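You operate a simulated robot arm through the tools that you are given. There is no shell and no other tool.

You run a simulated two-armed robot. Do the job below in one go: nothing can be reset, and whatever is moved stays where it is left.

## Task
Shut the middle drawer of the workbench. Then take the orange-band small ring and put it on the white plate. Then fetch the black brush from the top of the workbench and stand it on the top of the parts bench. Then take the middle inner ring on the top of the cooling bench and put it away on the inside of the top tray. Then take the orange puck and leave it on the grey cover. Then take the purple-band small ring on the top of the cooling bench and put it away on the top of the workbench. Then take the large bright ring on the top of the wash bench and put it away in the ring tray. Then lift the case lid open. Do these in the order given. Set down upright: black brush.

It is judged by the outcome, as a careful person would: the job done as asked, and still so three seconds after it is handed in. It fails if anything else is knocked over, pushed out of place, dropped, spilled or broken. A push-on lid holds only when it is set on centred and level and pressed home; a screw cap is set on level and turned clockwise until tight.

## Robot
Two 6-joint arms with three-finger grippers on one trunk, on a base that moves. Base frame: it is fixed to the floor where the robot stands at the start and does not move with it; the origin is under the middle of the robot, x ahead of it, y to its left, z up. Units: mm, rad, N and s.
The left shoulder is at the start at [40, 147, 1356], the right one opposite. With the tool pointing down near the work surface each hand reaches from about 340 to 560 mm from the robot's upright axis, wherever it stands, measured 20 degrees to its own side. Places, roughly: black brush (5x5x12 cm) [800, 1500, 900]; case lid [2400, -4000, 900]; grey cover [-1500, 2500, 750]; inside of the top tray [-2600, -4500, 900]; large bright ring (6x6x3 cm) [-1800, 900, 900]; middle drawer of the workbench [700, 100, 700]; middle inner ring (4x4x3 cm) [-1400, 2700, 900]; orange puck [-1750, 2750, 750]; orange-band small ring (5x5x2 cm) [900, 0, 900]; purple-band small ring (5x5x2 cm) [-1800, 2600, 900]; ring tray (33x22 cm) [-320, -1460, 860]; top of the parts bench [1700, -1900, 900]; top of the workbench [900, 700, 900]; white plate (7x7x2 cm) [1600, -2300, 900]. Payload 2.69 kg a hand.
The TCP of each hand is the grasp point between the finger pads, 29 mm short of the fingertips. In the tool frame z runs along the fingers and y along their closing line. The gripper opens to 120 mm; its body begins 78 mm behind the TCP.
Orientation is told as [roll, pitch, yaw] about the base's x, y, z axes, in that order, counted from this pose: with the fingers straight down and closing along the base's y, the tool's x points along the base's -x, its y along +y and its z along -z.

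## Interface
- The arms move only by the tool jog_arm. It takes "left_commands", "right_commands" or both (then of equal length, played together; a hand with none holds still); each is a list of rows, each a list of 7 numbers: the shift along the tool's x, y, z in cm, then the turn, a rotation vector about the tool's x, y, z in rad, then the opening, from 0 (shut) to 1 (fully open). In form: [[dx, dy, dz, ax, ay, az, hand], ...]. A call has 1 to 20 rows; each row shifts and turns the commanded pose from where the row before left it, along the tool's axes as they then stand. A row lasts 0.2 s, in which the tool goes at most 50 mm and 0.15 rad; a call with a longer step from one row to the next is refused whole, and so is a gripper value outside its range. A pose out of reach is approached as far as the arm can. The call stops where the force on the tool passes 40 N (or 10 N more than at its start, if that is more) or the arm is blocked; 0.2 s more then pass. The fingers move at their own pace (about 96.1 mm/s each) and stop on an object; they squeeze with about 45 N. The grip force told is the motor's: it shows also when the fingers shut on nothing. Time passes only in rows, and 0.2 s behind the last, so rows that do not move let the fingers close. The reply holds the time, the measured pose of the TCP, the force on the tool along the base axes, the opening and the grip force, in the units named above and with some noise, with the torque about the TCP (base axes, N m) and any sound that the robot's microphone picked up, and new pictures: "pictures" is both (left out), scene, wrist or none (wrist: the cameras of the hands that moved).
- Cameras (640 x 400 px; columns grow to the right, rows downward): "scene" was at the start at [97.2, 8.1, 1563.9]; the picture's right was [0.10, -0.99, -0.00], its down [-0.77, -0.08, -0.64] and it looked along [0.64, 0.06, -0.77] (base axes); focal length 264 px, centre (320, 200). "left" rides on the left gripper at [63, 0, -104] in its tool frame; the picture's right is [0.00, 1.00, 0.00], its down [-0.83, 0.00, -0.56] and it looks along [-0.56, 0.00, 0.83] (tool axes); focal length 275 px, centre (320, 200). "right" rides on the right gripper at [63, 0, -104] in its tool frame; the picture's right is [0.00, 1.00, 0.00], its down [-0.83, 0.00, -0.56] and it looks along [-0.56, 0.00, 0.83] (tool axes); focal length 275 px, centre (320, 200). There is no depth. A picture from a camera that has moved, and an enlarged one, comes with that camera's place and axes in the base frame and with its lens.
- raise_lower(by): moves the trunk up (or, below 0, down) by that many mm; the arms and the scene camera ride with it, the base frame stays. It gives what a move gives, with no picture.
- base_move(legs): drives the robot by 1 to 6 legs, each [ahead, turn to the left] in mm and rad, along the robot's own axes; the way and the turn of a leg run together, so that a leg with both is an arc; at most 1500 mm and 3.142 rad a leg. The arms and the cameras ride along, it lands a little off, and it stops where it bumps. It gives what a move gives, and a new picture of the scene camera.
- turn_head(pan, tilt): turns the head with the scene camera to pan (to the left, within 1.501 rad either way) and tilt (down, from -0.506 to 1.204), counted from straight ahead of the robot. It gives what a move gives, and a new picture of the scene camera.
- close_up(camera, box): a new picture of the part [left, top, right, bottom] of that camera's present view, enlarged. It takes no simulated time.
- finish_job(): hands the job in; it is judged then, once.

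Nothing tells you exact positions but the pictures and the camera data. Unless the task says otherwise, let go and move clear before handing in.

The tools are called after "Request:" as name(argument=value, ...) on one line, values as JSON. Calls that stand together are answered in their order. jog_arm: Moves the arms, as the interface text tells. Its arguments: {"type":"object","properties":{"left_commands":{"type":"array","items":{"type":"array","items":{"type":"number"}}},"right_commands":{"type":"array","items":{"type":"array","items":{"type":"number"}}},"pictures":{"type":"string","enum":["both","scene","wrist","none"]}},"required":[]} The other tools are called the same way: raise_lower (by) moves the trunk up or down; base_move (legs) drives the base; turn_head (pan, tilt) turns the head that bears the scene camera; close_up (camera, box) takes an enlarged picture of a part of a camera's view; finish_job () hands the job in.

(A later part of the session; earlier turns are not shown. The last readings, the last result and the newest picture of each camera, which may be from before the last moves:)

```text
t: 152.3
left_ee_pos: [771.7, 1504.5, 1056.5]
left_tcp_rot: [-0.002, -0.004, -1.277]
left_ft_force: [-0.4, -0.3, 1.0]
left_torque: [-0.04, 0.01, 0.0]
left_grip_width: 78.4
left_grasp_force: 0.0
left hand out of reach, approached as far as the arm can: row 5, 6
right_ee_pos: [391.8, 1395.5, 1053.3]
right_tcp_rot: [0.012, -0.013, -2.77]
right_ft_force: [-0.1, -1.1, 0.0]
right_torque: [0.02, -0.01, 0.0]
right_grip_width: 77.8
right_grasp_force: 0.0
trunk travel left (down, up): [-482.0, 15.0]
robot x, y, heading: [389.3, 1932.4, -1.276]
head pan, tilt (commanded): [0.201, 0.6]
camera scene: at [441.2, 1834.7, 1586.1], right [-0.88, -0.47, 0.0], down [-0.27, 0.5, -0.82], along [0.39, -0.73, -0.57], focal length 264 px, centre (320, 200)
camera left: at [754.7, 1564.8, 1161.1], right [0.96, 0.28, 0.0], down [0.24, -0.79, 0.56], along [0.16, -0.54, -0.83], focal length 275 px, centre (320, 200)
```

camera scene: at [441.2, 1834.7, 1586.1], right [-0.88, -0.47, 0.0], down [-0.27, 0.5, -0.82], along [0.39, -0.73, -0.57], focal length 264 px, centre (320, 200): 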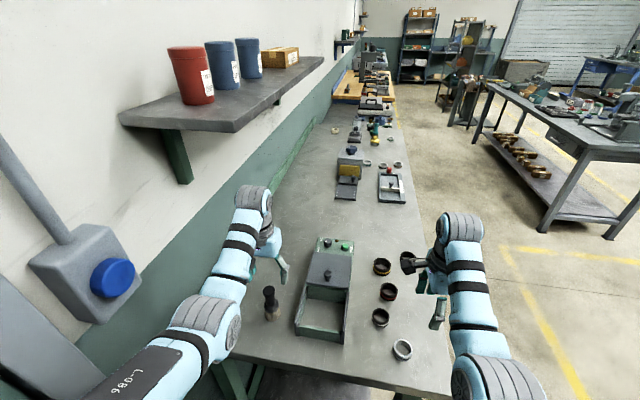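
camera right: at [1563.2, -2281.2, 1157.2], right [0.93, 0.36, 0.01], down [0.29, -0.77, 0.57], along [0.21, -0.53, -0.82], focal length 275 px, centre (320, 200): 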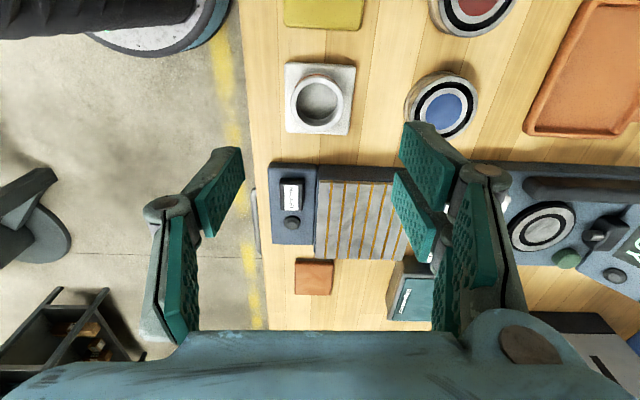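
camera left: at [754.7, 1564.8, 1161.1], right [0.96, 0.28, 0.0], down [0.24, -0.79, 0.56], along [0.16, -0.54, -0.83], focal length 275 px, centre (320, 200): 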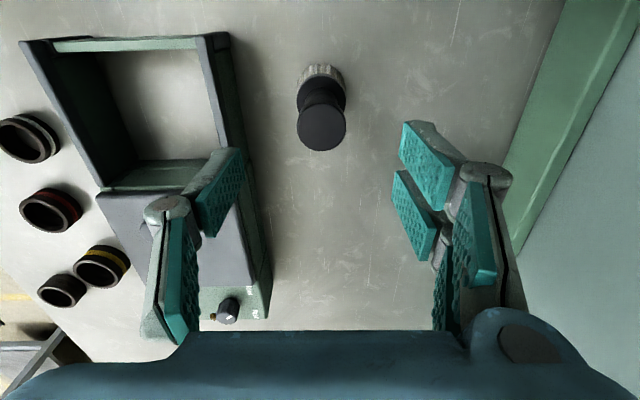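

The brush handle is centred between the fingers, about 7 mm back. I'll descend around the handle to about z=985 and check.

Request:
jog_arm(left_commands=[[0, 0, 1.5, 0, 0, 0, 0.65], [0.3, 0, 1.5, 0, 0, 0, 0.65], [0.35, 0, 1.5, 0, 0, 0, 0.65], [0, 0, 1.5, 0, 0, 0, 0.65], [0, 0, 1, 0, 0, 0, 0.65], [0, 0, 0, 0, 0, 0, 0.65]], pictures="wrist")

```text
t: 153.7
left_ee_pos: [768.9, 1510.2, 986.0]
left_tcp_rot: [-0.003, -0.004, -1.279]
left_ft_force: [-0.2, -0.7, -0.6]
left_torque: [0.03, 0.02, 0.03]
left_grip_width: 78.0
left_grasp_force: 0.0
right_ee_pos: [390.8, 1395.4, 1054.4]
right_tcp_rot: [0.013, -0.012, -2.77]
right_ft_force: [-0.1, -0.5, -0.9]
right_torque: [0.0, -0.04, -0.05]
right_grip_width: 78.1
right_grasp_force: 0.1
trunk travel left (down, up): [-482.0, 15.0]
robot x, y, heading: [390.6, 1936.8, -1.278]
head pan, tilt (commanded): [0.201, 0.6]
camera left: at [752.5, 1570.3, 1090.4], right [0.96, 0.28, 0.0], down [0.24, -0.79, 0.56], along [0.16, -0.54, -0.83], focal length 275 px, centre (320, 200)
```

left: 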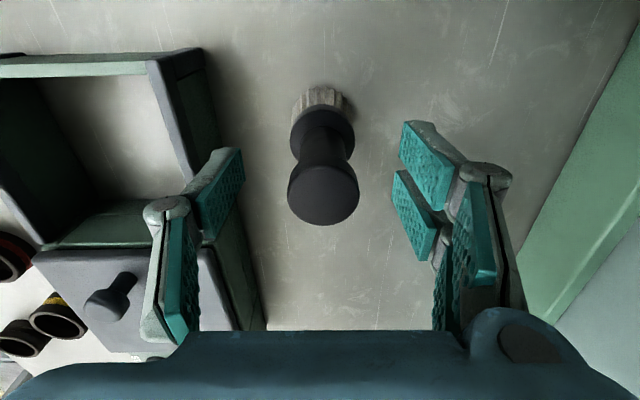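

Good alignment. I'll shift 5 mm, drop another 10 mm so the pads hold the handle's waist, and close.

Request:
jog_arm(left_commands=[[0.5, 0.1, 0, 0, 0, 0, 0.65], [0, 0, 1, 0, 0, 0, 0.65], [0, 0, 0, 0, 0, 0, 0.4], [0, 0, 0, 0, 0, 0, 0], [0, 0, 0, 0, 0, 0, 0], [0, 0, 0, 0, 0, 0, 0], [0, 0, 0, 0, 0, 0, 0]], pictures="wrist")

```text
t: 155.3
left_ee_pos: [769.3, 1514.3, 975.6]
left_tcp_rot: [-0.002, -0.003, -1.279]
left_ft_force: [-0.3, 0.3, 0.8]
left_torque: [-0.01, -0.08, -0.01]
left_grip_width: 26.8
left_grasp_force: 45.5
right_ee_pos: [391.2, 1395.4, 1052.2]
right_tcp_rot: [0.013, -0.013, -2.769]
right_ft_force: [-0.3, -1.1, 0.3]
right_torque: [0.03, 0.0, -0.04]
right_grip_width: 78.2
right_grasp_force: 0.1
trunk travel left (down, up): [-482.0, 15.0]
robot x, y, heading: [392.7, 1932.8, -1.277]
head pan, tilt (commanded): [0.201, 0.6]
camera left: at [752.1, 1575.2, 1080.5], right [0.96, 0.28, 0.0], down [0.24, -0.79, 0.56], along [0.16, -0.54, -0.83], focal length 275 px, centre (320, 200)
```

left: 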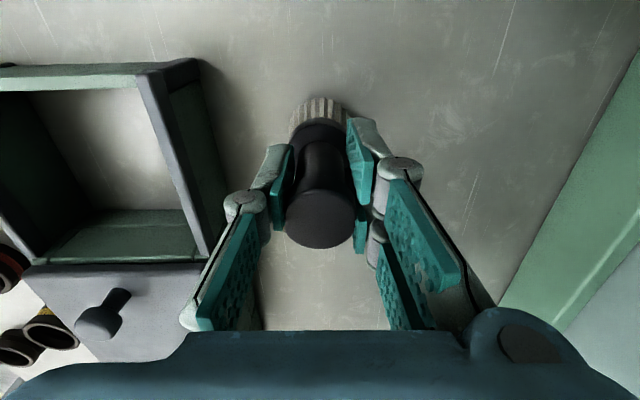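

The brush is gripped at 26.8 mm. Lifting gently, then backing away from the bench end.

Request:
jog_arm(left_commands=[[0, 0, -0.5, 0, 0, 0, 0], [0, 0, -1, 0, 0, 0, 0], [0, 0, -2, 0, 0, 0, 0], [0, 0, -2, 0, 0, 0, 0], [0, 0, -1.5, 0, 0, 0, 0]], pictures="wrist")

Request:
base_move(legs=[[-330, 0]])

```text
t: 156.5
left_ee_pos: [768.6, 1512.1, 1045.8]
left_tcp_rot: [-0.001, -0.002, -1.279]
left_ft_force: [-0.1, -0.4, -1.3]
left_torque: [0.03, 0.01, -0.02]
left_grip_width: 26.6
left_grasp_force: 44.9
left hand out of reach, approached as far as the arm can: row 5
right_ee_pos: [391.3, 1394.5, 1053.5]
right_tcp_rot: [0.011, -0.012, -2.77]
right_ft_force: [0.4, -0.1, 1.0]
right_torque: [-0.03, 0.0, 0.0]
right_grip_width: 77.8
right_grasp_force: 0.1
trunk travel left (down, up): [-482.0, 15.0]
robot x, y, heading: [392.0, 1930.4, -1.278]
head pan, tilt (commanded): [0.201, 0.6]
camera left: at [752.9, 1572.4, 1149.0], right [0.96, 0.28, 0.0], down [0.24, -0.8, 0.56], along [0.16, -0.54, -0.83], focal length 275 px, centre (320, 200)
```

left: 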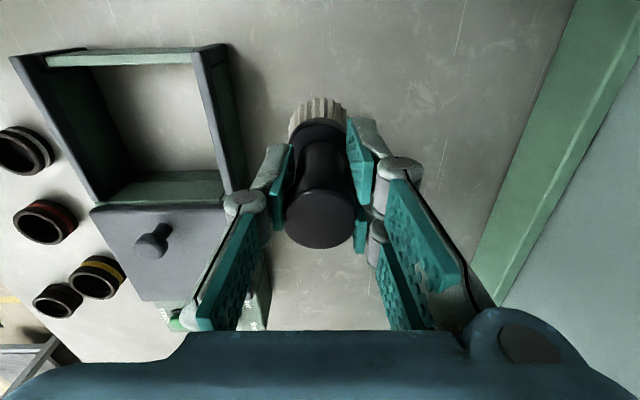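

```text
t: 158.7
left_ee_pos: [675.9, 1825.2, 1043.7]
left_tcp_rot: [-0.002, -0.002, -1.276]
left_ft_force: [0.2, 0.2, -0.8]
left_torque: [0.03, 0.02, 0.0]
left_grip_width: 26.3
left_grasp_force: 44.7
right_ee_pos: [298.2, 1707.6, 1052.8]
right_tcp_rot: [0.01, -0.01, -2.766]
right_ft_force: [-1.0, -0.8, -0.2]
right_torque: [0.02, 0.03, -0.02]
right_grip_width: 77.8
right_grasp_force: 0.0
trunk travel left (down, up): [-482.0, 15.0]
robot x, y, heading: [295.1, 2244.1, -1.274]
head pan, tilt (commanded): [0.201, 0.6]
camera scene: at [347.6, 2145.1, 1585.8], right [-0.88, -0.48, 0.0], down [-0.27, 0.5, -0.82], along [0.39, -0.72, -0.57], focal length 264 px, centre (320, 200)
```

scene: 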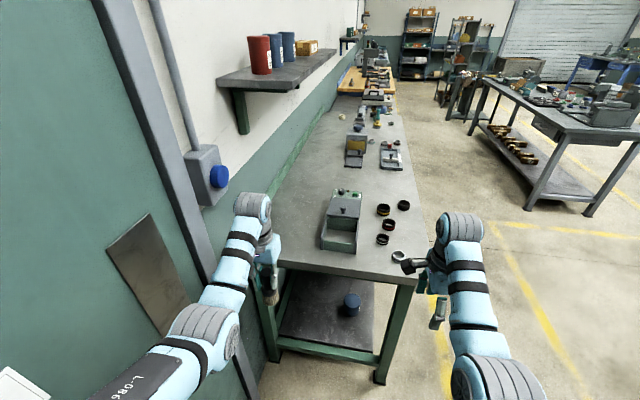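

The brush is held. I'll return to the aisle and head for the parts bench, keeping the brush low and clear of the benches.

Request:
base_move(legs=[[0, -1.578], [800, 0], [0, 1.571]])

Request:
base_move(legs=[[1500, 0], [1500, 0]])

```text
t: 170.7
left_ee_pos: [-102.3, 1597.9, 1044.1]
left_tcp_rot: [0.0, -0.003, -1.29]
left_ft_force: [-0.6, -1.3, -0.6]
left_torque: [0.01, -0.02, 0.0]
left_grip_width: 26.5
left_grasp_force: 44.5
right_ee_pos: [-482.4, 1486.2, 1053.1]
right_tcp_rot: [0.012, -0.011, -2.785]
right_ft_force: [-0.1, 0.6, -0.6]
right_torque: [0.02, 0.0, 0.02]
right_grip_width: 77.9
right_grasp_force: 0.1
trunk travel left (down, up): [-482.0, 15.0]
robot x, y, heading: [-471.2, 2024.1, -1.291]
head pan, tilt (commanded): [0.201, 0.6]
camera scene: at [-425.5, 1925.4, 1586.1], right [-0.89, -0.46, 0.0], down [-0.26, 0.5, -0.82], along [0.38, -0.73, -0.57], focal length 264 px, centre (320, 200)
```

scene: 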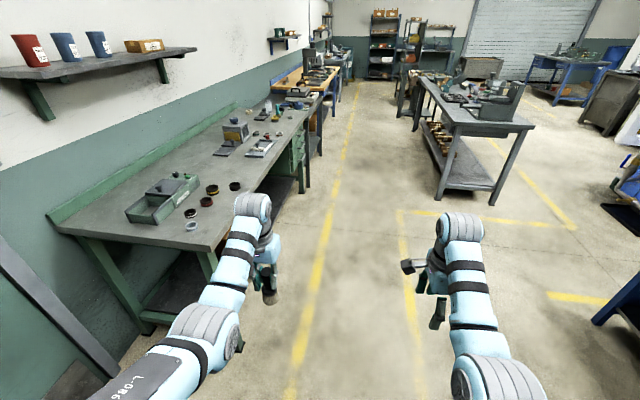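

```text
t: 185.1
left_ee_pos: [730.1, -1284.6, 1045.2]
left_tcp_rot: [-0.002, -0.007, -1.29]
left_ft_force: [-0.5, 0.6, -0.9]
left_torque: [0.0, -0.02, -0.02]
left_grip_width: 26.2
left_grasp_force: 44.8
right_ee_pos: [350.6, -1395.3, 1054.2]
right_tcp_rot: [0.014, -0.013, -2.783]
right_ft_force: [0.6, 0.0, 0.6]
right_torque: [0.01, 0.0, 0.01]
right_grip_width: 77.9
right_grasp_force: 0.1
trunk travel left (down, up): [-482.0, 15.0]
robot x, y, heading: [358.9, -859.0, -1.287]
head pan, tilt (commanded): [0.201, 0.6]
camera scene: at [405.6, -956.6, 1586.2], right [-0.89, -0.46, 0.0], down [-0.26, 0.5, -0.83], along [0.38, -0.73, -0.56], focal length 264 px, centre (320, 200)
```

scene: 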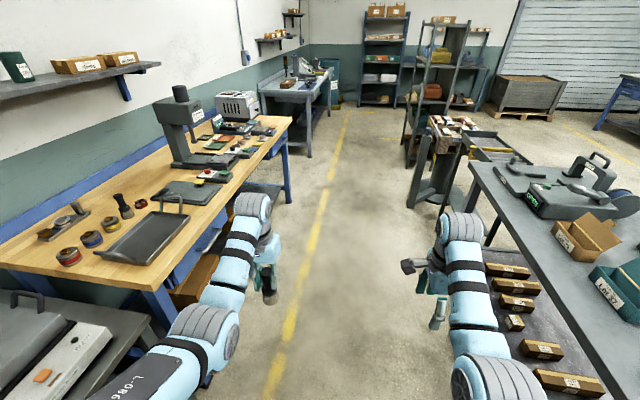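

The aisle ahead is clear. Continuing to the right end of the parts bench.

Request:
base_move(legs=[[1500, 0], [840, 0], [0, 1.57]])

Request:
turn_head(pan=0.2, tilt=0.7)

Request:
close_up(camera="scene", box=[160, 80, 480, 280])

Request:
close_up(camera="left", box=[0, 0, 640, 400])

```text
t: 200.4
left_ee_pos: [1430.9, -2742.1, 1045.5]
left_tcp_rot: [-0.002, -0.004, 0.281]
left_ft_force: [-0.7, -0.1, 0.0]
left_torque: [0.02, 0.02, 0.0]
left_grip_width: 26.5
left_grasp_force: 45.1
right_ee_pos: [1542.3, -3122.8, 1052.9]
right_tcp_rot: [0.014, -0.012, -1.214]
right_ft_force: [-0.1, 0.1, -0.3]
right_torque: [0.02, 0.02, 0.0]
right_grip_width: 78.0
right_grasp_force: 0.0
trunk travel left (down, up): [-482.0, 15.0]
robot x, y, heading: [1003.2, -3113.1, 0.28]
head pan, tilt (commanded): [0.201, 0.6]
camera scene: at [1104.4, -3066.1, 1586.1], right [0.46, -0.89, 0.0], down [-0.5, -0.26, -0.82], along [0.73, 0.38, -0.57], focal length 264 px, centre (320, 200)
```

scene: 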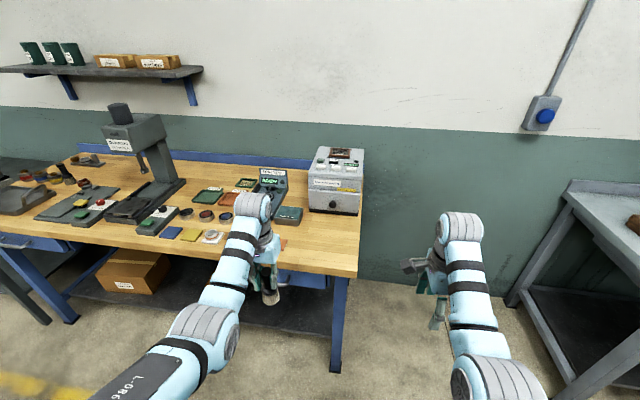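

```text
t: 201.1
left_ee_pos: [1430.1, -2741.5, 1043.7]
left_tcp_rot: [-0.002, -0.003, 0.28]
left_ft_force: [0.6, 0.2, 0.3]
left_torque: [0.03, -0.02, 0.01]
left_grip_width: 26.5
left_grasp_force: 45.0
right_ee_pos: [1542.4, -3121.9, 1053.0]
right_tcp_rot: [0.013, -0.012, -1.215]
right_ft_force: [0.5, -0.1, -0.2]
right_torque: [0.03, 0.0, 0.04]
right_grip_width: 77.8
right_grasp_force: 0.0
trunk travel left (down, up): [-482.0, 15.0]
robot x, y, heading: [1002.3, -3110.7, 0.275]
head pan, tilt (commanded): [0.201, 0.7]
camera scene: at [1101.2, -3067.4, 1577.5], right [0.46, -0.89, 0.0], down [-0.57, -0.3, -0.77], along [0.68, 0.35, -0.64], focal length 264 px, centre (320, 200)
```

scene: 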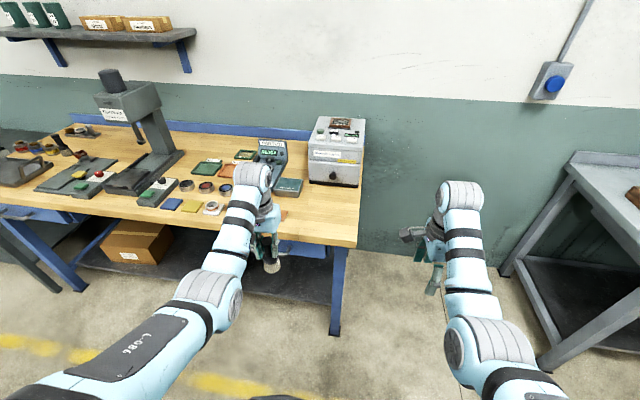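

```text
2.00 times, centred on (320, 180) of scene
camera zoom: at [1101.2, -3067.4, 1577.5], right [0.46, -0.89, 0.0], down [-0.57, -0.3, -0.77], along [0.68, 0.35, -0.64], focal length 529 px, centre (320, 240)
```

zoom: 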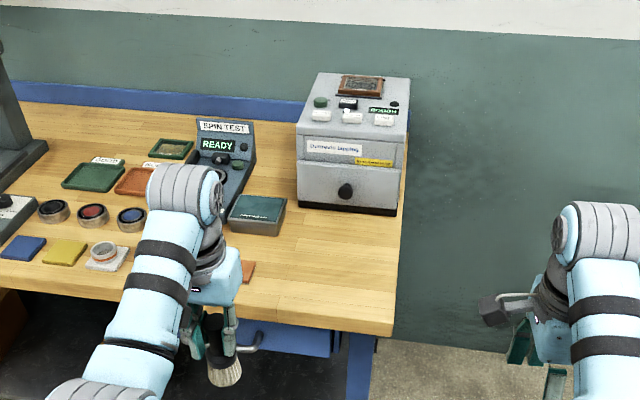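

```text
1.00 times, centred on (320, 200) of left (not enlarged: the box is as wide or as high as the picture)
camera zoom: at [1370.8, -2760.0, 1148.9], right [-0.27, 0.96, 0.0], down [0.8, 0.23, 0.56], along [0.54, 0.15, -0.83], focal length 275 px, centre (320, 200)
```

zoom: 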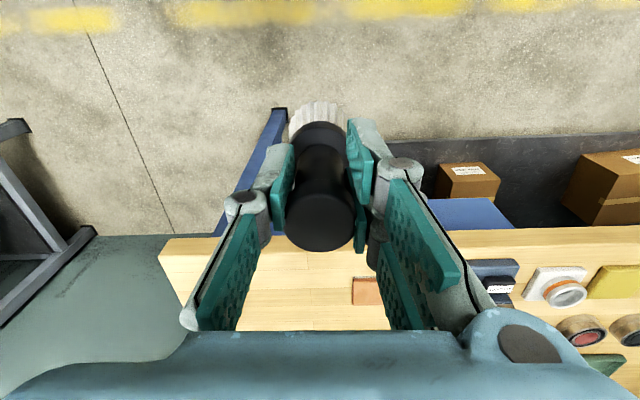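

The right end of the parts bench has a free spot at about (1725, −2740), well clear of the orange plate. I'll shift the left hand to line up with it and drive up.

Request:
jog_arm(left_commands=[[0, -2, 0, 0, 0, 0, 0], [0, -2, 0, 0, 0, 0, 0], [0, -2, 0, 0, 0, 0, 0], [0, -1.9, 0, 0, 0, 0, 0]], pictures="none")

Request:
base_move(legs=[[285, 0]])

Request:
close_up(camera="left", box=[0, 0, 640, 400])

```text
t: 202.1
left_ee_pos: [1452.9, -2817.8, 1046.2]
left_tcp_rot: [0.0, -0.005, 0.279]
left_ft_force: [0.0, -0.5, -0.5]
left_torque: [0.02, -0.01, 0.0]
left_grip_width: 26.2
left_grasp_force: 44.5
right_ee_pos: [1541.6, -3123.6, 1052.7]
right_tcp_rot: [0.011, -0.013, -1.215]
right_ft_force: [-0.1, -0.1, 0.2]
right_torque: [0.02, 0.01, -0.03]
right_grip_width: 78.2
right_grasp_force: 0.2
trunk travel left (down, up): [-482.0, 15.0]
robot x, y, heading: [1007.3, -3111.6, 0.28]
head pan, tilt (commanded): [0.201, 0.7]
```

```text
t: 204.1
left_ee_pos: [1723.7, -2740.2, 1046.3]
left_tcp_rot: [-0.001, -0.008, 0.277]
left_ft_force: [-0.4, -0.6, -1.1]
left_torque: [-0.01, -0.02, 0.01]
left_grip_width: 26.1
left_grasp_force: 44.6
right_ee_pos: [1813.4, -3045.1, 1055.9]
right_tcp_rot: [0.017, -0.015, -1.216]
right_ft_force: [-0.1, -0.6, -0.6]
right_torque: [0.02, -0.04, 0.04]
right_grip_width: 78.0
right_grasp_force: 0.1
trunk travel left (down, up): [-482.0, 15.0]
robot x, y, heading: [1278.4, -3035.1, 0.278]
head pan, tilt (commanded): [0.201, 0.7]
camera scene: at [1370.9, -2990.4, 1577.8], right [0.46, -0.89, 0.0], down [-0.57, -0.3, -0.77], along [0.68, 0.35, -0.64], focal length 264 px, centre (320, 200)
```

scene: 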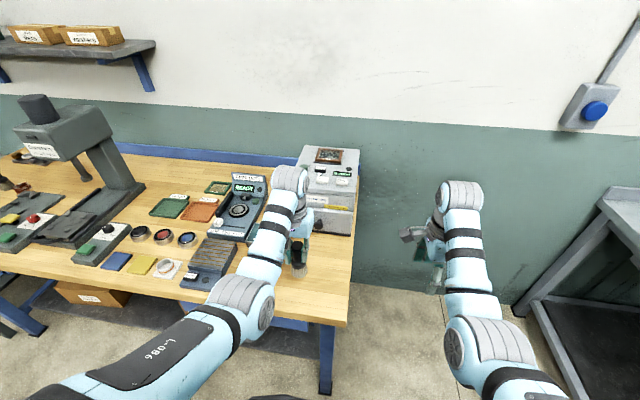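

```text
1.00 times, centred on (320, 200) of left (not enlarged: the box is as wide or as high as the picture)
camera zoom: at [1663.5, -2759.0, 1150.3], right [-0.27, 0.96, 0.0], down [0.8, 0.22, 0.56], along [0.54, 0.15, -0.83], focal length 275 px, centre (320, 200)
```

zoom: 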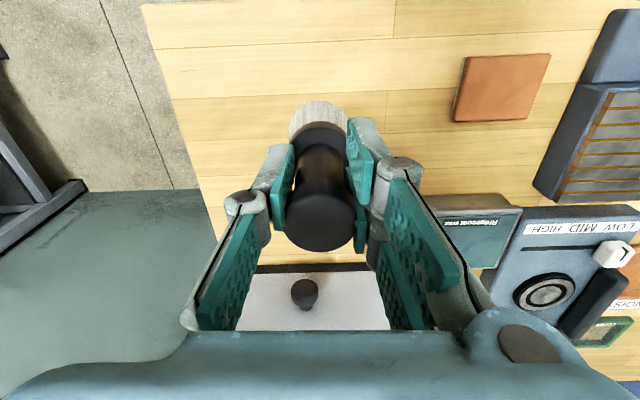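

The brush is above a clear patch of the bench. Lowering it most of the way, then feeling for the surface.

Request:
jog_arm(left_commands=[[0, 0, 2, 0, 0, 0, 0], [0, 0, 2, 0, 0, 0, 0], [0, 0, 1.5, 0, 0, 0, 0], [0, 0, 1, 0, 0, 0, 0], [0, 0, 0, 0, 0, 0, 0]], pictures="both")

```text
t: 205.3
left_ee_pos: [1726.2, -2740.1, 980.4]
left_tcp_rot: [0.0, -0.003, 0.28]
left_ft_force: [-1.0, 0.4, -0.5]
left_torque: [-0.01, 0.03, -0.05]
left_grip_width: 26.2
left_grasp_force: 45.3
right_ee_pos: [1815.9, -3043.5, 1052.9]
right_tcp_rot: [0.012, -0.013, -1.215]
right_ft_force: [-0.6, 0.2, 0.2]
right_torque: [0.01, 0.0, 0.01]
right_grip_width: 78.0
right_grasp_force: 0.1
trunk travel left (down, up): [-482.0, 15.0]
robot x, y, heading: [1280.5, -3032.9, 0.279]
head pan, tilt (commanded): [0.201, 0.7]
camera scene: at [1374.5, -2989.3, 1577.5], right [0.46, -0.89, 0.0], down [-0.57, -0.3, -0.76], along [0.68, 0.35, -0.64], focal length 264 px, centre (320, 200)
camera left: at [1666.4, -2758.1, 1084.2], right [-0.27, 0.96, 0.0], down [0.8, 0.23, 0.56], along [0.54, 0.15, -0.83], focal length 275 px, centre (320, 200)
```

scene: 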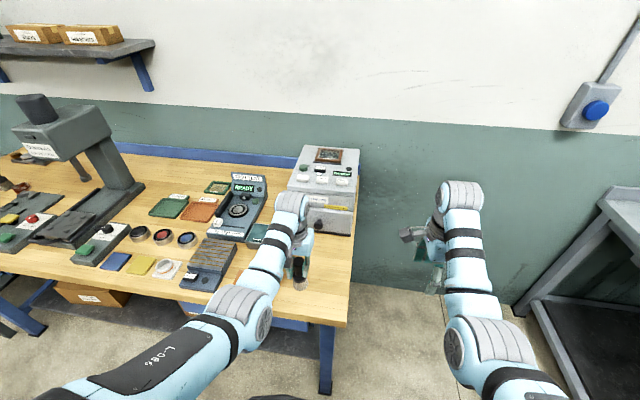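
left: 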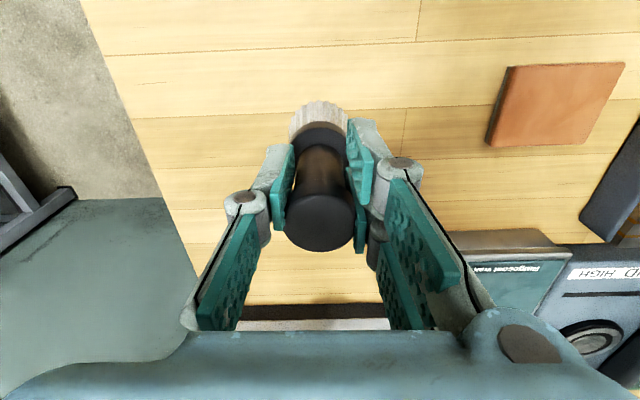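

Request:
jog_arm(left_commands=[[0, 0, 0.4, 0, 0, 0, 0], [0, 0, 0.4, 0, 0, 0, 0], [0, 0, 0, 0, 0, 0, 0]], pictures="none")

Request:
jog_arm(left_commands=[[0, 0, 0.2, 0, 0, 0, 0], [0, 0, 0, 0, 0, 0, 0]], pictures="none")

```text
t: 206.1
left_ee_pos: [1725.7, -2740.8, 976.9]
left_tcp_rot: [0.001, -0.015, 0.278]
left_ft_force: [5.8, 5.3, 33.0]
left_torque: [0.31, -0.36, 0.03]
left_grip_width: 26.3
left_grasp_force: 45.1
right_ee_pos: [1813.8, -3045.2, 1054.6]
right_tcp_rot: [0.015, -0.013, -1.216]
right_ft_force: [-1.1, -0.6, -0.1]
right_torque: [-0.01, -0.01, -0.02]
right_grip_width: 77.9
right_grasp_force: 0.0
trunk travel left (down, up): [-482.0, 15.0]
robot x, y, heading: [1279.3, -3032.6, 0.277]
head pan, tilt (commanded): [0.201, 0.7]
```

```text
t: 206.7
left_ee_pos: [1726.0, -2741.4, 974.1]
left_tcp_rot: [0.0, -0.008, 0.28]
left_ft_force: [6.5, 6.5, 39.2]
left_torque: [0.31, -0.65, 0.04]
left_grip_width: 26.3
left_grasp_force: 45.2
right_ee_pos: [1812.0, -3045.8, 1054.5]
right_tcp_rot: [0.016, -0.012, -1.215]
right_ft_force: [0.4, -1.1, 0.3]
right_torque: [-0.02, 0.03, 0.0]
right_grip_width: 78.1
right_grasp_force: 0.0
trunk travel left (down, up): [-482.0, 15.0]
robot x, y, heading: [1278.2, -3034.5, 0.275]
head pan, tilt (commanded): [0.201, 0.7]
```

Contact at about z=976, so the bench top is about 880 here too. I'll ease off the pressure before opening.

Request:
jog_arm(left_commands=[[0, 0, -0.5, 0, 0, 0, 0], [0, 0, 0, 0, 0, 0, 0]], pictures="none")

```text
t: 207.3
left_ee_pos: [1725.7, -2741.5, 973.2]
left_tcp_rot: [-0.002, 0.002, 0.278]
left_ft_force: [0.4, 0.0, -0.6]
left_torque: [0.01, 0.01, -0.04]
left_grip_width: 26.5
left_grasp_force: 45.1
right_ee_pos: [1815.2, -3044.7, 1053.8]
right_tcp_rot: [0.014, -0.013, -1.215]
right_ft_force: [-0.3, 0.1, -0.2]
right_torque: [0.02, -0.02, 0.0]
right_grip_width: 77.7
right_grasp_force: 0.0
trunk travel left (down, up): [-482.0, 15.0]
robot x, y, heading: [1279.3, -3033.3, 0.276]
head pan, tilt (commanded): [0.201, 0.7]
```

Request:
jog_arm(left_commands=[[0, 0, 0.1, 0, 0, 0, 0], [0, 0, 0, 0, 0, 0, 0]], pictures="wrist")

```text
t: 207.9
left_ee_pos: [1726.3, -2740.2, 973.9]
left_tcp_rot: [-0.002, -0.002, 0.279]
left_ft_force: [-0.3, 0.4, -1.5]
left_torque: [-0.01, 0.0, -0.02]
left_grip_width: 26.2
left_grasp_force: 44.6
right_ee_pos: [1815.7, -3044.4, 1053.2]
right_tcp_rot: [0.012, -0.011, -1.215]
right_ft_force: [0.3, -0.4, -0.5]
right_torque: [0.01, 0.02, 0.01]
right_grip_width: 77.7
right_grasp_force: 0.0
trunk travel left (down, up): [-482.0, 15.0]
robot x, y, heading: [1280.7, -3031.1, 0.278]
head pan, tilt (commanded): [0.201, 0.7]
camera left: at [1666.4, -2758.0, 1077.8], right [-0.27, 0.96, 0.0], down [0.8, 0.23, 0.56], along [0.54, 0.15, -0.83], focal length 275 px, centre (320, 200)
```

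left: 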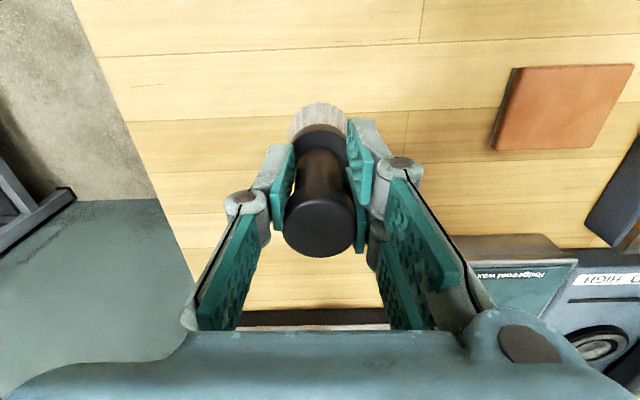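

Request:
jog_arm(left_commands=[[0, 0, 0.15, 0, 0, 0, 0], [0, 0, 0, 0, 0, 0, 0]], pictures="none")

```text
t: 208.5
left_ee_pos: [1725.2, -2739.3, 973.4]
left_tcp_rot: [-0.001, -0.005, 0.28]
left_ft_force: [0.7, 1.8, 8.7]
left_torque: [0.06, 0.0, 0.0]
left_grip_width: 26.2
left_grasp_force: 44.7
right_ee_pos: [1815.8, -3045.4, 1054.5]
right_tcp_rot: [0.014, -0.012, -1.216]
right_ft_force: [0.2, 0.0, 0.3]
right_torque: [0.04, -0.02, 0.0]
right_grip_width: 77.8
right_grasp_force: 0.0
trunk travel left (down, up): [-482.0, 15.0]
robot x, y, heading: [1278.7, -3033.1, 0.28]
head pan, tilt (commanded): [0.201, 0.7]
```

Now it rests with light contact (9 N). I'll open the fingers in small steps.

Request:
jog_arm(left_commands=[[0, 0, 0, 0, 0, 0, 0.24], [0, 0, 0, 0, 0, 0, 0.28], [0, 0, 0, 0, 0, 0, 0.35], [0, 0, 0, 0, 0, 0, 0.45], [0, 0, 0, 0, 0, 0, 0.6], [0, 0, 0, 0, 0, 0, 0.7], [0, 0, 0, 0, 0, 0, 0.7]], pictures="both")

```text
t: 210.1
left_ee_pos: [1727.1, -2740.9, 973.2]
left_tcp_rot: [-0.003, -0.003, 0.278]
left_ft_force: [0.2, 0.1, -0.4]
left_torque: [-0.01, 0.01, 0.01]
left_grip_width: 84.0
left_grasp_force: 0.1
right_ee_pos: [1816.0, -3044.8, 1052.5]
right_tcp_rot: [0.013, -0.011, -1.215]
right_ft_force: [-0.1, -0.1, 0.3]
right_torque: [-0.03, -0.04, -0.02]
right_grip_width: 78.0
right_grasp_force: 0.0
trunk travel left (down, up): [-482.0, 15.0]
robot x, y, heading: [1281.2, -3036.2, 0.276]
head pan, tilt (commanded): [0.201, 0.7]
camera scene: at [1374.9, -2989.2, 1577.5], right [0.46, -0.89, 0.0], down [-0.57, -0.3, -0.76], along [0.68, 0.35, -0.64], focal length 264 px, centre (320, 200)
camera left: at [1666.5, -2758.1, 1076.5], right [-0.27, 0.96, 0.0], down [0.8, 0.23, 0.56], along [0.54, 0.15, -0.83], focal length 275 px, centre (320, 200)
```

scene: 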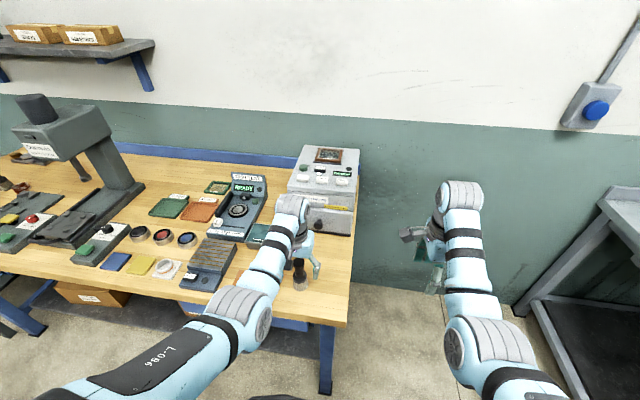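
left: 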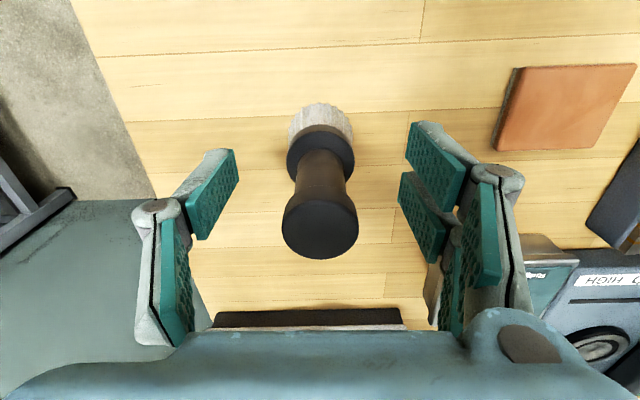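

The brush is standing on its own. Raising the hand straight up, then backing off.

Request:
jog_arm(left_commands=[[0, 0, -1, 0, 0, 0, 0.7], [0, 0, -2, 0, 0, 0, 0.7], [0, 0, -2, 0, 0, 0, 0.7], [0, 0, -2, 0, 0, 0, 0.7], [0, 0, -1, 0, 0, 0, 0.7]], pictures="wrist")

Request:
base_move(legs=[[-290, 0]])

Request:
close_up(camera="scene", box=[160, 140, 400, 290])

```text
t: 211.3
left_ee_pos: [1728.1, -2740.3, 1051.8]
left_tcp_rot: [-0.002, -0.003, 0.276]
left_ft_force: [0.2, -0.5, 0.4]
left_torque: [0.0, -0.01, -0.02]
left_grip_width: 84.0
left_grasp_force: 0.0
right_ee_pos: [1815.8, -3044.8, 1053.0]
right_tcp_rot: [0.011, -0.013, -1.215]
right_ft_force: [0.0, 0.1, -0.2]
right_torque: [-0.01, 0.0, 0.01]
right_grip_width: 77.9
right_grasp_force: 0.0
trunk travel left (down, up): [-482.0, 15.0]
robot x, y, heading: [1280.3, -3034.7, 0.275]
head pan, tilt (commanded): [0.201, 0.7]
camera left: at [1668.0, -2757.7, 1155.2], right [-0.27, 0.96, 0.0], down [0.8, 0.23, 0.56], along [0.54, 0.15, -0.83], focal length 275 px, centre (320, 200)
```

left: 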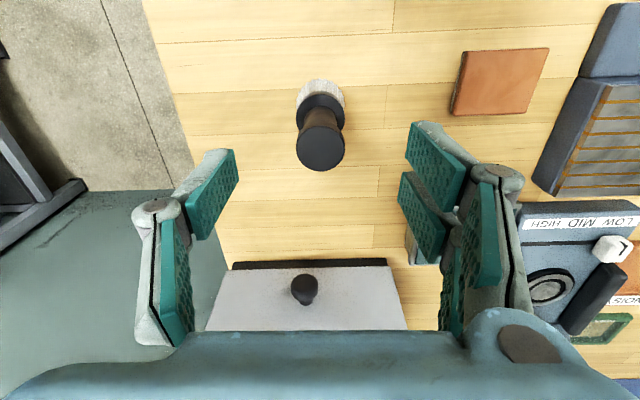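

```text
t: 213.3
left_ee_pos: [1450.8, -2819.0, 1049.7]
left_tcp_rot: [-0.002, -0.001, 0.28]
left_ft_force: [0.7, 0.4, 0.8]
left_torque: [-0.01, 0.03, -0.01]
left_grip_width: 83.9
left_grasp_force: 0.1
right_ee_pos: [1539.7, -3123.9, 1050.7]
right_tcp_rot: [0.01, -0.012, -1.216]
right_ft_force: [0.8, -0.2, -0.5]
right_torque: [0.03, 0.05, 0.02]
right_grip_width: 77.8
right_grasp_force: 0.1
trunk travel left (down, up): [-482.0, 15.0]
robot x, y, heading: [1006.1, -3112.3, 0.283]
head pan, tilt (commanded): [0.201, 0.7]
camera scene: at [1100.1, -3067.7, 1577.1], right [0.46, -0.89, 0.0], down [-0.57, -0.3, -0.76], along [0.68, 0.35, -0.65], focal length 264 px, centre (320, 200)
```

scene: 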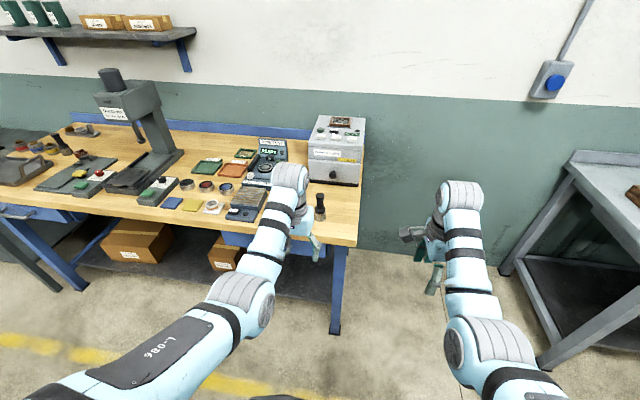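

```text
2.67 times, centred on (280, 215) of scene
camera zoom: at [1100.1, -3067.7, 1577.1], right [0.46, -0.89, 0.0], down [-0.57, -0.3, -0.76], along [0.68, 0.35, -0.65], focal length 705 px, centre (427, 160)
```

zoom: 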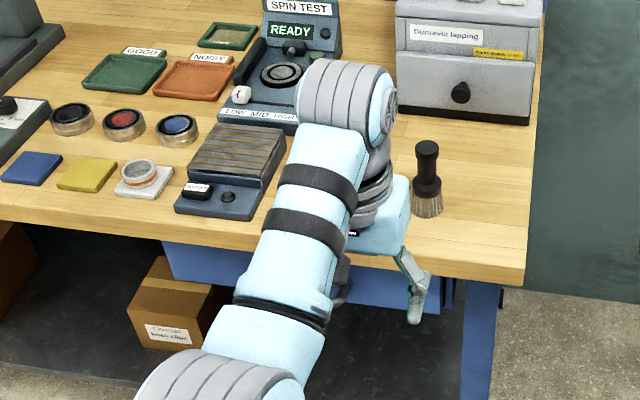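

The brush stands upright on the parts bench, and the ring is on its plate. Next is the middle inner ring on the cooling bench near the oven. I'll drive back along the aisle for a closer look there.

Request:
base_move(legs=[[0, 1.575], [1500, 0], [1500, 0], [1500, 0]])

Request:
turn_head(pan=0.3, tilt=0.35)

Request:
close_up(camera="scene", box=[200, 100, 440, 250])

```text
t: 238.6
left_ee_pos: [-512.2, 1652.4, 1052.0]
left_tcp_rot: [-0.002, -0.007, 1.85]
left_ft_force: [-1.2, -0.8, 0.3]
left_torque: [0.03, -0.01, 0.0]
left_grip_width: 84.0
left_grasp_force: 0.1
right_ee_pos: [-209.3, 1740.3, 1054.3]
right_tcp_rot: [0.015, -0.014, 0.356]
right_ft_force: [-0.9, -0.6, -0.1]
right_torque: [0.0, -0.03, -0.01]
right_grip_width: 78.0
right_grasp_force: 0.0
trunk travel left (down, up): [-482.0, 15.0]
robot x, y, heading: [-218.7, 1204.0, 1.847]
head pan, tilt (commanded): [0.201, 0.7]
camera scene: at [-262.2, 1299.6, 1577.5], right [0.89, 0.46, 0.0], down [0.3, -0.57, -0.77], along [-0.35, 0.68, -0.64], focal length 264 px, centre (320, 200)
```

scene: 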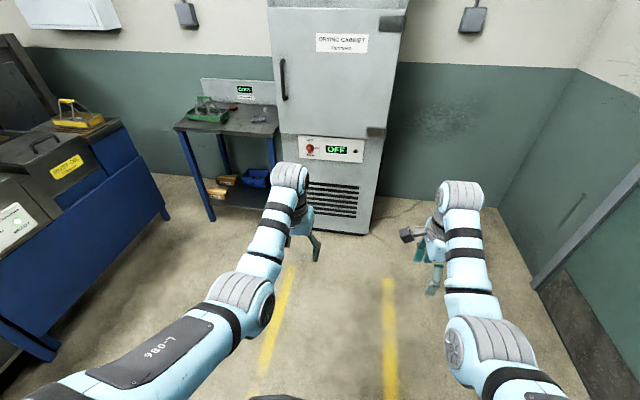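

```text
t: 239.4
left_ee_pos: [-512.5, 1653.3, 1050.0]
left_tcp_rot: [-0.002, -0.003, 1.849]
left_ft_force: [1.7, 0.0, 0.0]
left_torque: [0.01, -0.03, 0.03]
left_grip_width: 84.1
left_grasp_force: 0.0
right_ee_pos: [-208.9, 1742.7, 1054.3]
right_tcp_rot: [0.011, -0.011, 0.356]
right_ft_force: [0.4, 0.6, -0.1]
right_torque: [-0.03, 0.0, -0.02]
right_grip_width: 78.1
right_grasp_force: 0.1
trunk travel left (down, up): [-482.0, 15.0]
robot x, y, heading: [-214.6, 1204.4, 1.845]
head pan, tilt (commanded): [0.3, 0.351]
camera scene: at [-274.2, 1303.3, 1608.8], right [0.84, 0.55, 0.0], down [0.19, -0.29, -0.94], along [-0.51, 0.79, -0.34], focal length 264 px, centre (320, 200)
```

scene: 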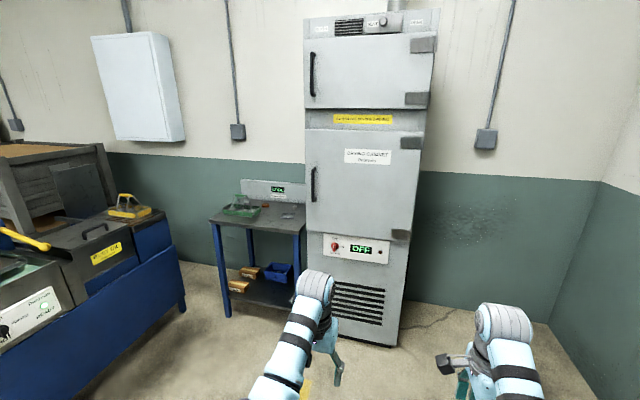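

```text
2.67 times, centred on (320, 175) of scene
camera zoom: at [-274.2, 1303.3, 1608.8], right [0.84, 0.55, 0.0], down [0.19, -0.29, -0.94], along [-0.51, 0.79, -0.34], focal length 705 px, centre (320, 267)
```

zoom: 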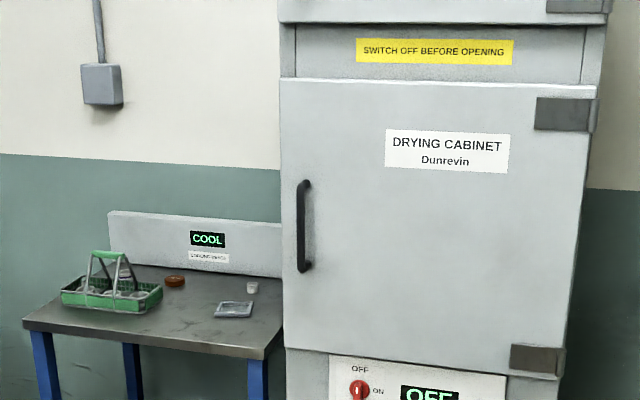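

The cooling bench is the small one left of the drying cabinet. It holds a green basket of rings, a brown-orange puck and a few small items, and it looks lower than the others (z≈800). I'll drive diagonally to stand in front of it and look again.

Request:
base_move(legs=[[0, 0.764], [900, 0], [0, -0.749]])

Request:
turn_head(pan=0.25, tilt=0.5)

Request:
close_up(camera="scene", box=[200, 130, 440, 280])

```text
t: 248.1
left_ee_pos: [-1302.4, 2091.8, 1050.5]
left_tcp_rot: [-0.002, -0.004, 1.875]
left_ft_force: [-0.6, -0.9, -0.8]
left_torque: [-0.02, 0.01, -0.02]
left_grip_width: 83.8
left_grasp_force: 0.1
right_ee_pos: [-999.8, 2188.4, 1053.7]
right_tcp_rot: [0.011, -0.013, 0.383]
right_ft_force: [0.4, -0.4, 0.4]
right_torque: [-0.01, 0.0, -0.01]
right_grip_width: 78.1
right_grasp_force: 0.1
trunk travel left (down, up): [-482.0, 15.0]
robot x, y, heading: [-994.7, 1656.5, 1.879]
head pan, tilt (commanded): [0.3, 0.351]
camera scene: at [-1054.8, 1748.5, 1608.8], right [0.82, 0.57, 0.0], down [0.2, -0.28, -0.94], along [-0.53, 0.77, -0.34], focal length 264 px, centre (320, 200)
```

scene: 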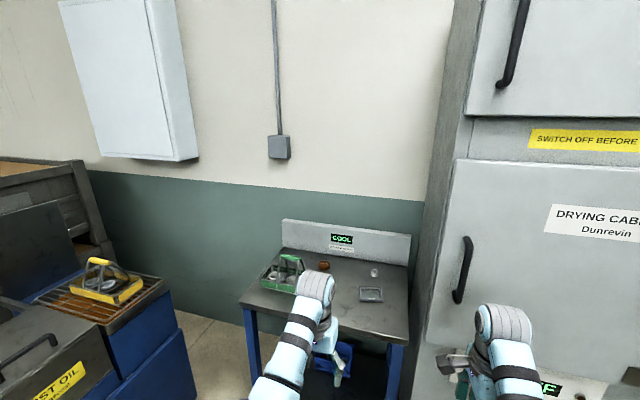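

```text
t: 248.8
left_ee_pos: [-1302.3, 2092.9, 1052.0]
left_tcp_rot: [-0.003, -0.003, 1.876]
left_ft_force: [-0.5, -0.1, 0.3]
left_torque: [-0.01, 0.03, 0.01]
left_grip_width: 84.0
left_grasp_force: 0.0
right_ee_pos: [-1000.1, 2188.8, 1053.2]
right_tcp_rot: [0.011, -0.011, 0.384]
right_ft_force: [-0.1, 0.1, 0.6]
right_torque: [0.01, -0.02, -0.01]
right_grip_width: 78.1
right_grasp_force: 0.1
trunk travel left (down, up): [-482.0, 15.0]
robot x, y, heading: [-994.4, 1653.6, 1.875]
head pan, tilt (commanded): [0.25, 0.499]
camera scene: at [-1049.1, 1749.5, 1595.2], right [0.85, 0.53, 0.0], down [0.25, -0.41, -0.88], along [-0.46, 0.75, -0.48], focal length 264 px, centre (320, 200)
```

scene: 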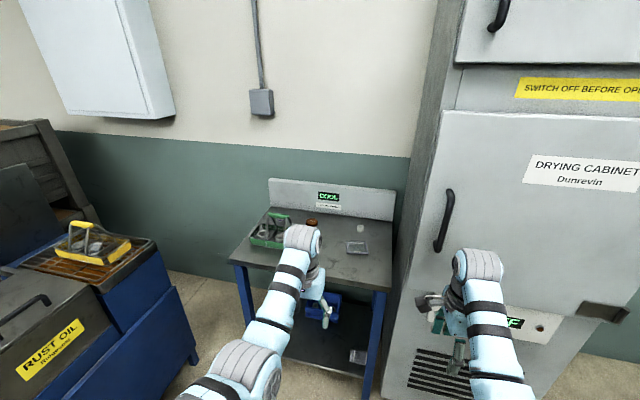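

```text
2.67 times, centred on (320, 205) of scene
camera zoom: at [-1049.1, 1749.5, 1595.2], right [0.85, 0.53, 0.0], down [0.25, -0.41, -0.88], along [-0.46, 0.75, -0.48], focal length 705 px, centre (320, 187)
```

zoom: 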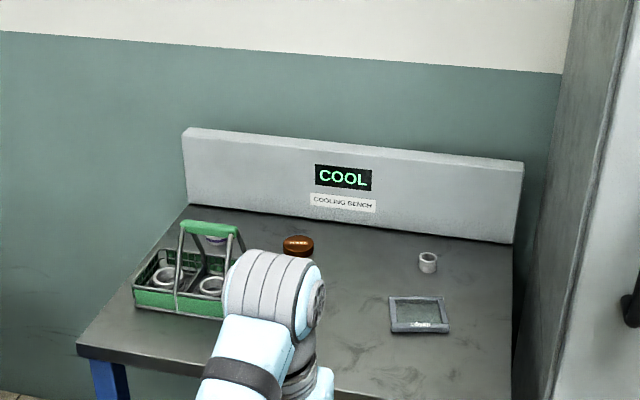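

I can make out the bench: a green basket with rings (one with a purple band), the orange puck, a small white ring toward the right-back, and a grey square cover. They sit fairly deep from the front edge. I'll move closer and more to the left for accurate measurement.

Request:
base_move(legs=[[0, 0.59], [460, 0], [0, -0.605]])

Request:
turn_head(pan=0.0, tilt=0.75)

Request:
close_up(camera="scene", box=[160, 60, 480, 260])

Request:
close_up(camera="left", box=[0, 0, 640, 400])

Request:
close_up(camera="right", box=[0, 0, 640, 400])

```text
t: 254.8
left_ee_pos: [-1652.9, 2392.8, 1051.1]
left_tcp_rot: [-0.004, -0.004, 1.854]
left_ft_force: [-0.4, -1.2, 0.6]
left_torque: [0.01, 0.0, 0.02]
left_grip_width: 83.9
left_grasp_force: 0.0
right_ee_pos: [-1346.6, 2482.9, 1053.8]
right_tcp_rot: [0.013, -0.013, 0.36]
right_ft_force: [-0.4, -0.2, -1.1]
right_torque: [0.0, -0.01, 0.01]
right_grip_width: 78.1
right_grasp_force: 0.0
trunk travel left (down, up): [-482.0, 15.0]
robot x, y, heading: [-1353.8, 1947.6, 1.851]
head pan, tilt (commanded): [0.25, 0.499]
camera scene: at [-1407.5, 2044.2, 1595.1], right [0.86, 0.51, 0.0], down [0.24, -0.41, -0.88], along [-0.44, 0.76, -0.48], focal length 264 px, centre (320, 200)
```

scene: 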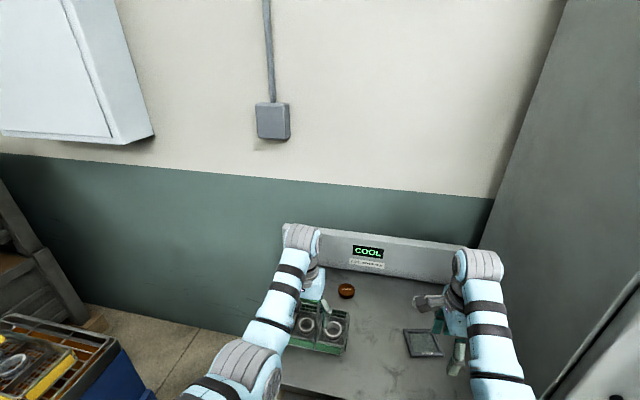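

```text
t: 255.6
left_ee_pos: [-1650.8, 2392.5, 1050.6]
left_tcp_rot: [0.0, -0.003, 1.854]
left_ft_force: [0.1, -0.5, 0.2]
left_torque: [0.01, 0.01, -0.04]
left_grip_width: 84.0
left_grasp_force: 0.1
right_ee_pos: [-1346.9, 2482.8, 1052.2]
right_tcp_rot: [0.011, -0.012, 0.359]
right_ft_force: [-1.2, 0.2, 0.1]
right_torque: [0.03, -0.01, -0.01]
right_grip_width: 78.0
right_grasp_force: 0.0
trunk travel left (down, up): [-482.0, 15.0]
robot x, y, heading: [-1354.4, 1947.3, 1.851]
head pan, tilt (commanded): [0.0, 0.75]
camera scene: at [-1383.4, 2045.4, 1573.3], right [0.96, 0.28, 0.0], down [0.19, -0.65, -0.73], along [-0.2, 0.7, -0.68], focal length 264 px, centre (320, 200)
```

scene: 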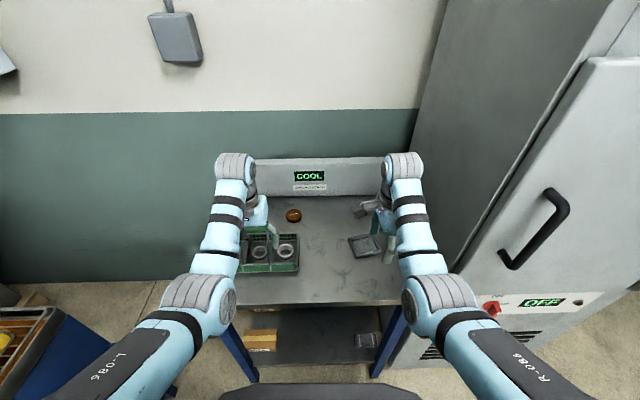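

```text
2.00 times, centred on (320, 160) of scene
camera zoom: at [-1383.4, 2045.4, 1573.3], right [0.96, 0.28, 0.0], down [0.19, -0.65, -0.73], along [-0.2, 0.7, -0.68], focal length 529 px, centre (320, 280)
```

zoom: 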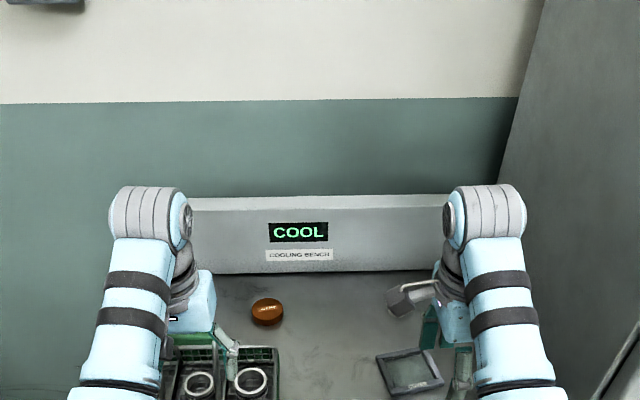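

```text
1.00 times, centred on (320, 200) of left (not enlarged: the box is as wide or as high as the picture)
camera zoom: at [-1632.7, 2331.2, 1154.9], right [-0.96, -0.27, 0.0], down [-0.23, 0.8, 0.56], along [-0.15, 0.54, -0.83], focal length 275 px, centre (320, 200)
```

zoom: 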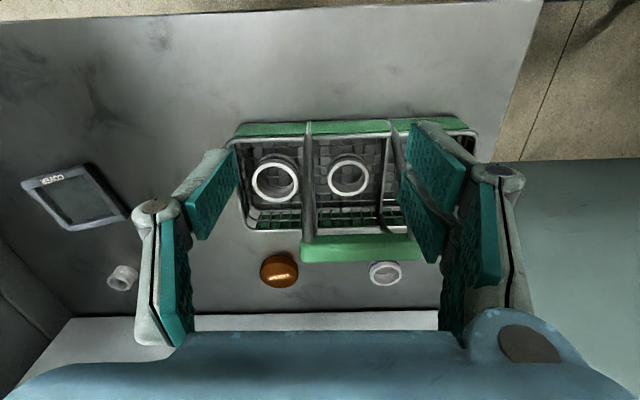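

```text
1.00 times, centred on (320, 200) of right (not enlarged: the box is as wide or as high as the picture)
camera zoom: at [-1406.4, 2458.7, 1156.8], right [-0.36, 0.93, 0.01], down [0.77, 0.29, 0.57], along [0.53, 0.21, -0.82], focal length 275 px, centre (320, 200)
```

zoom: 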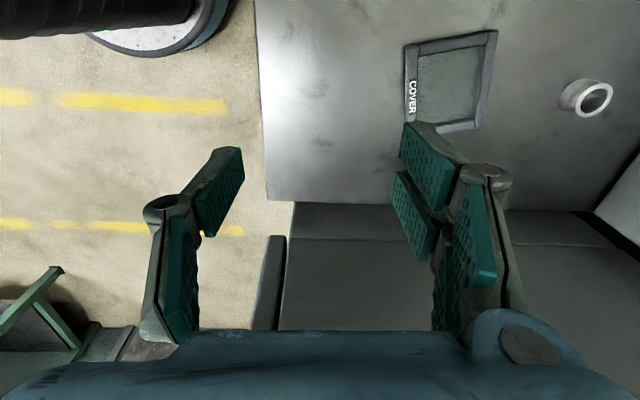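

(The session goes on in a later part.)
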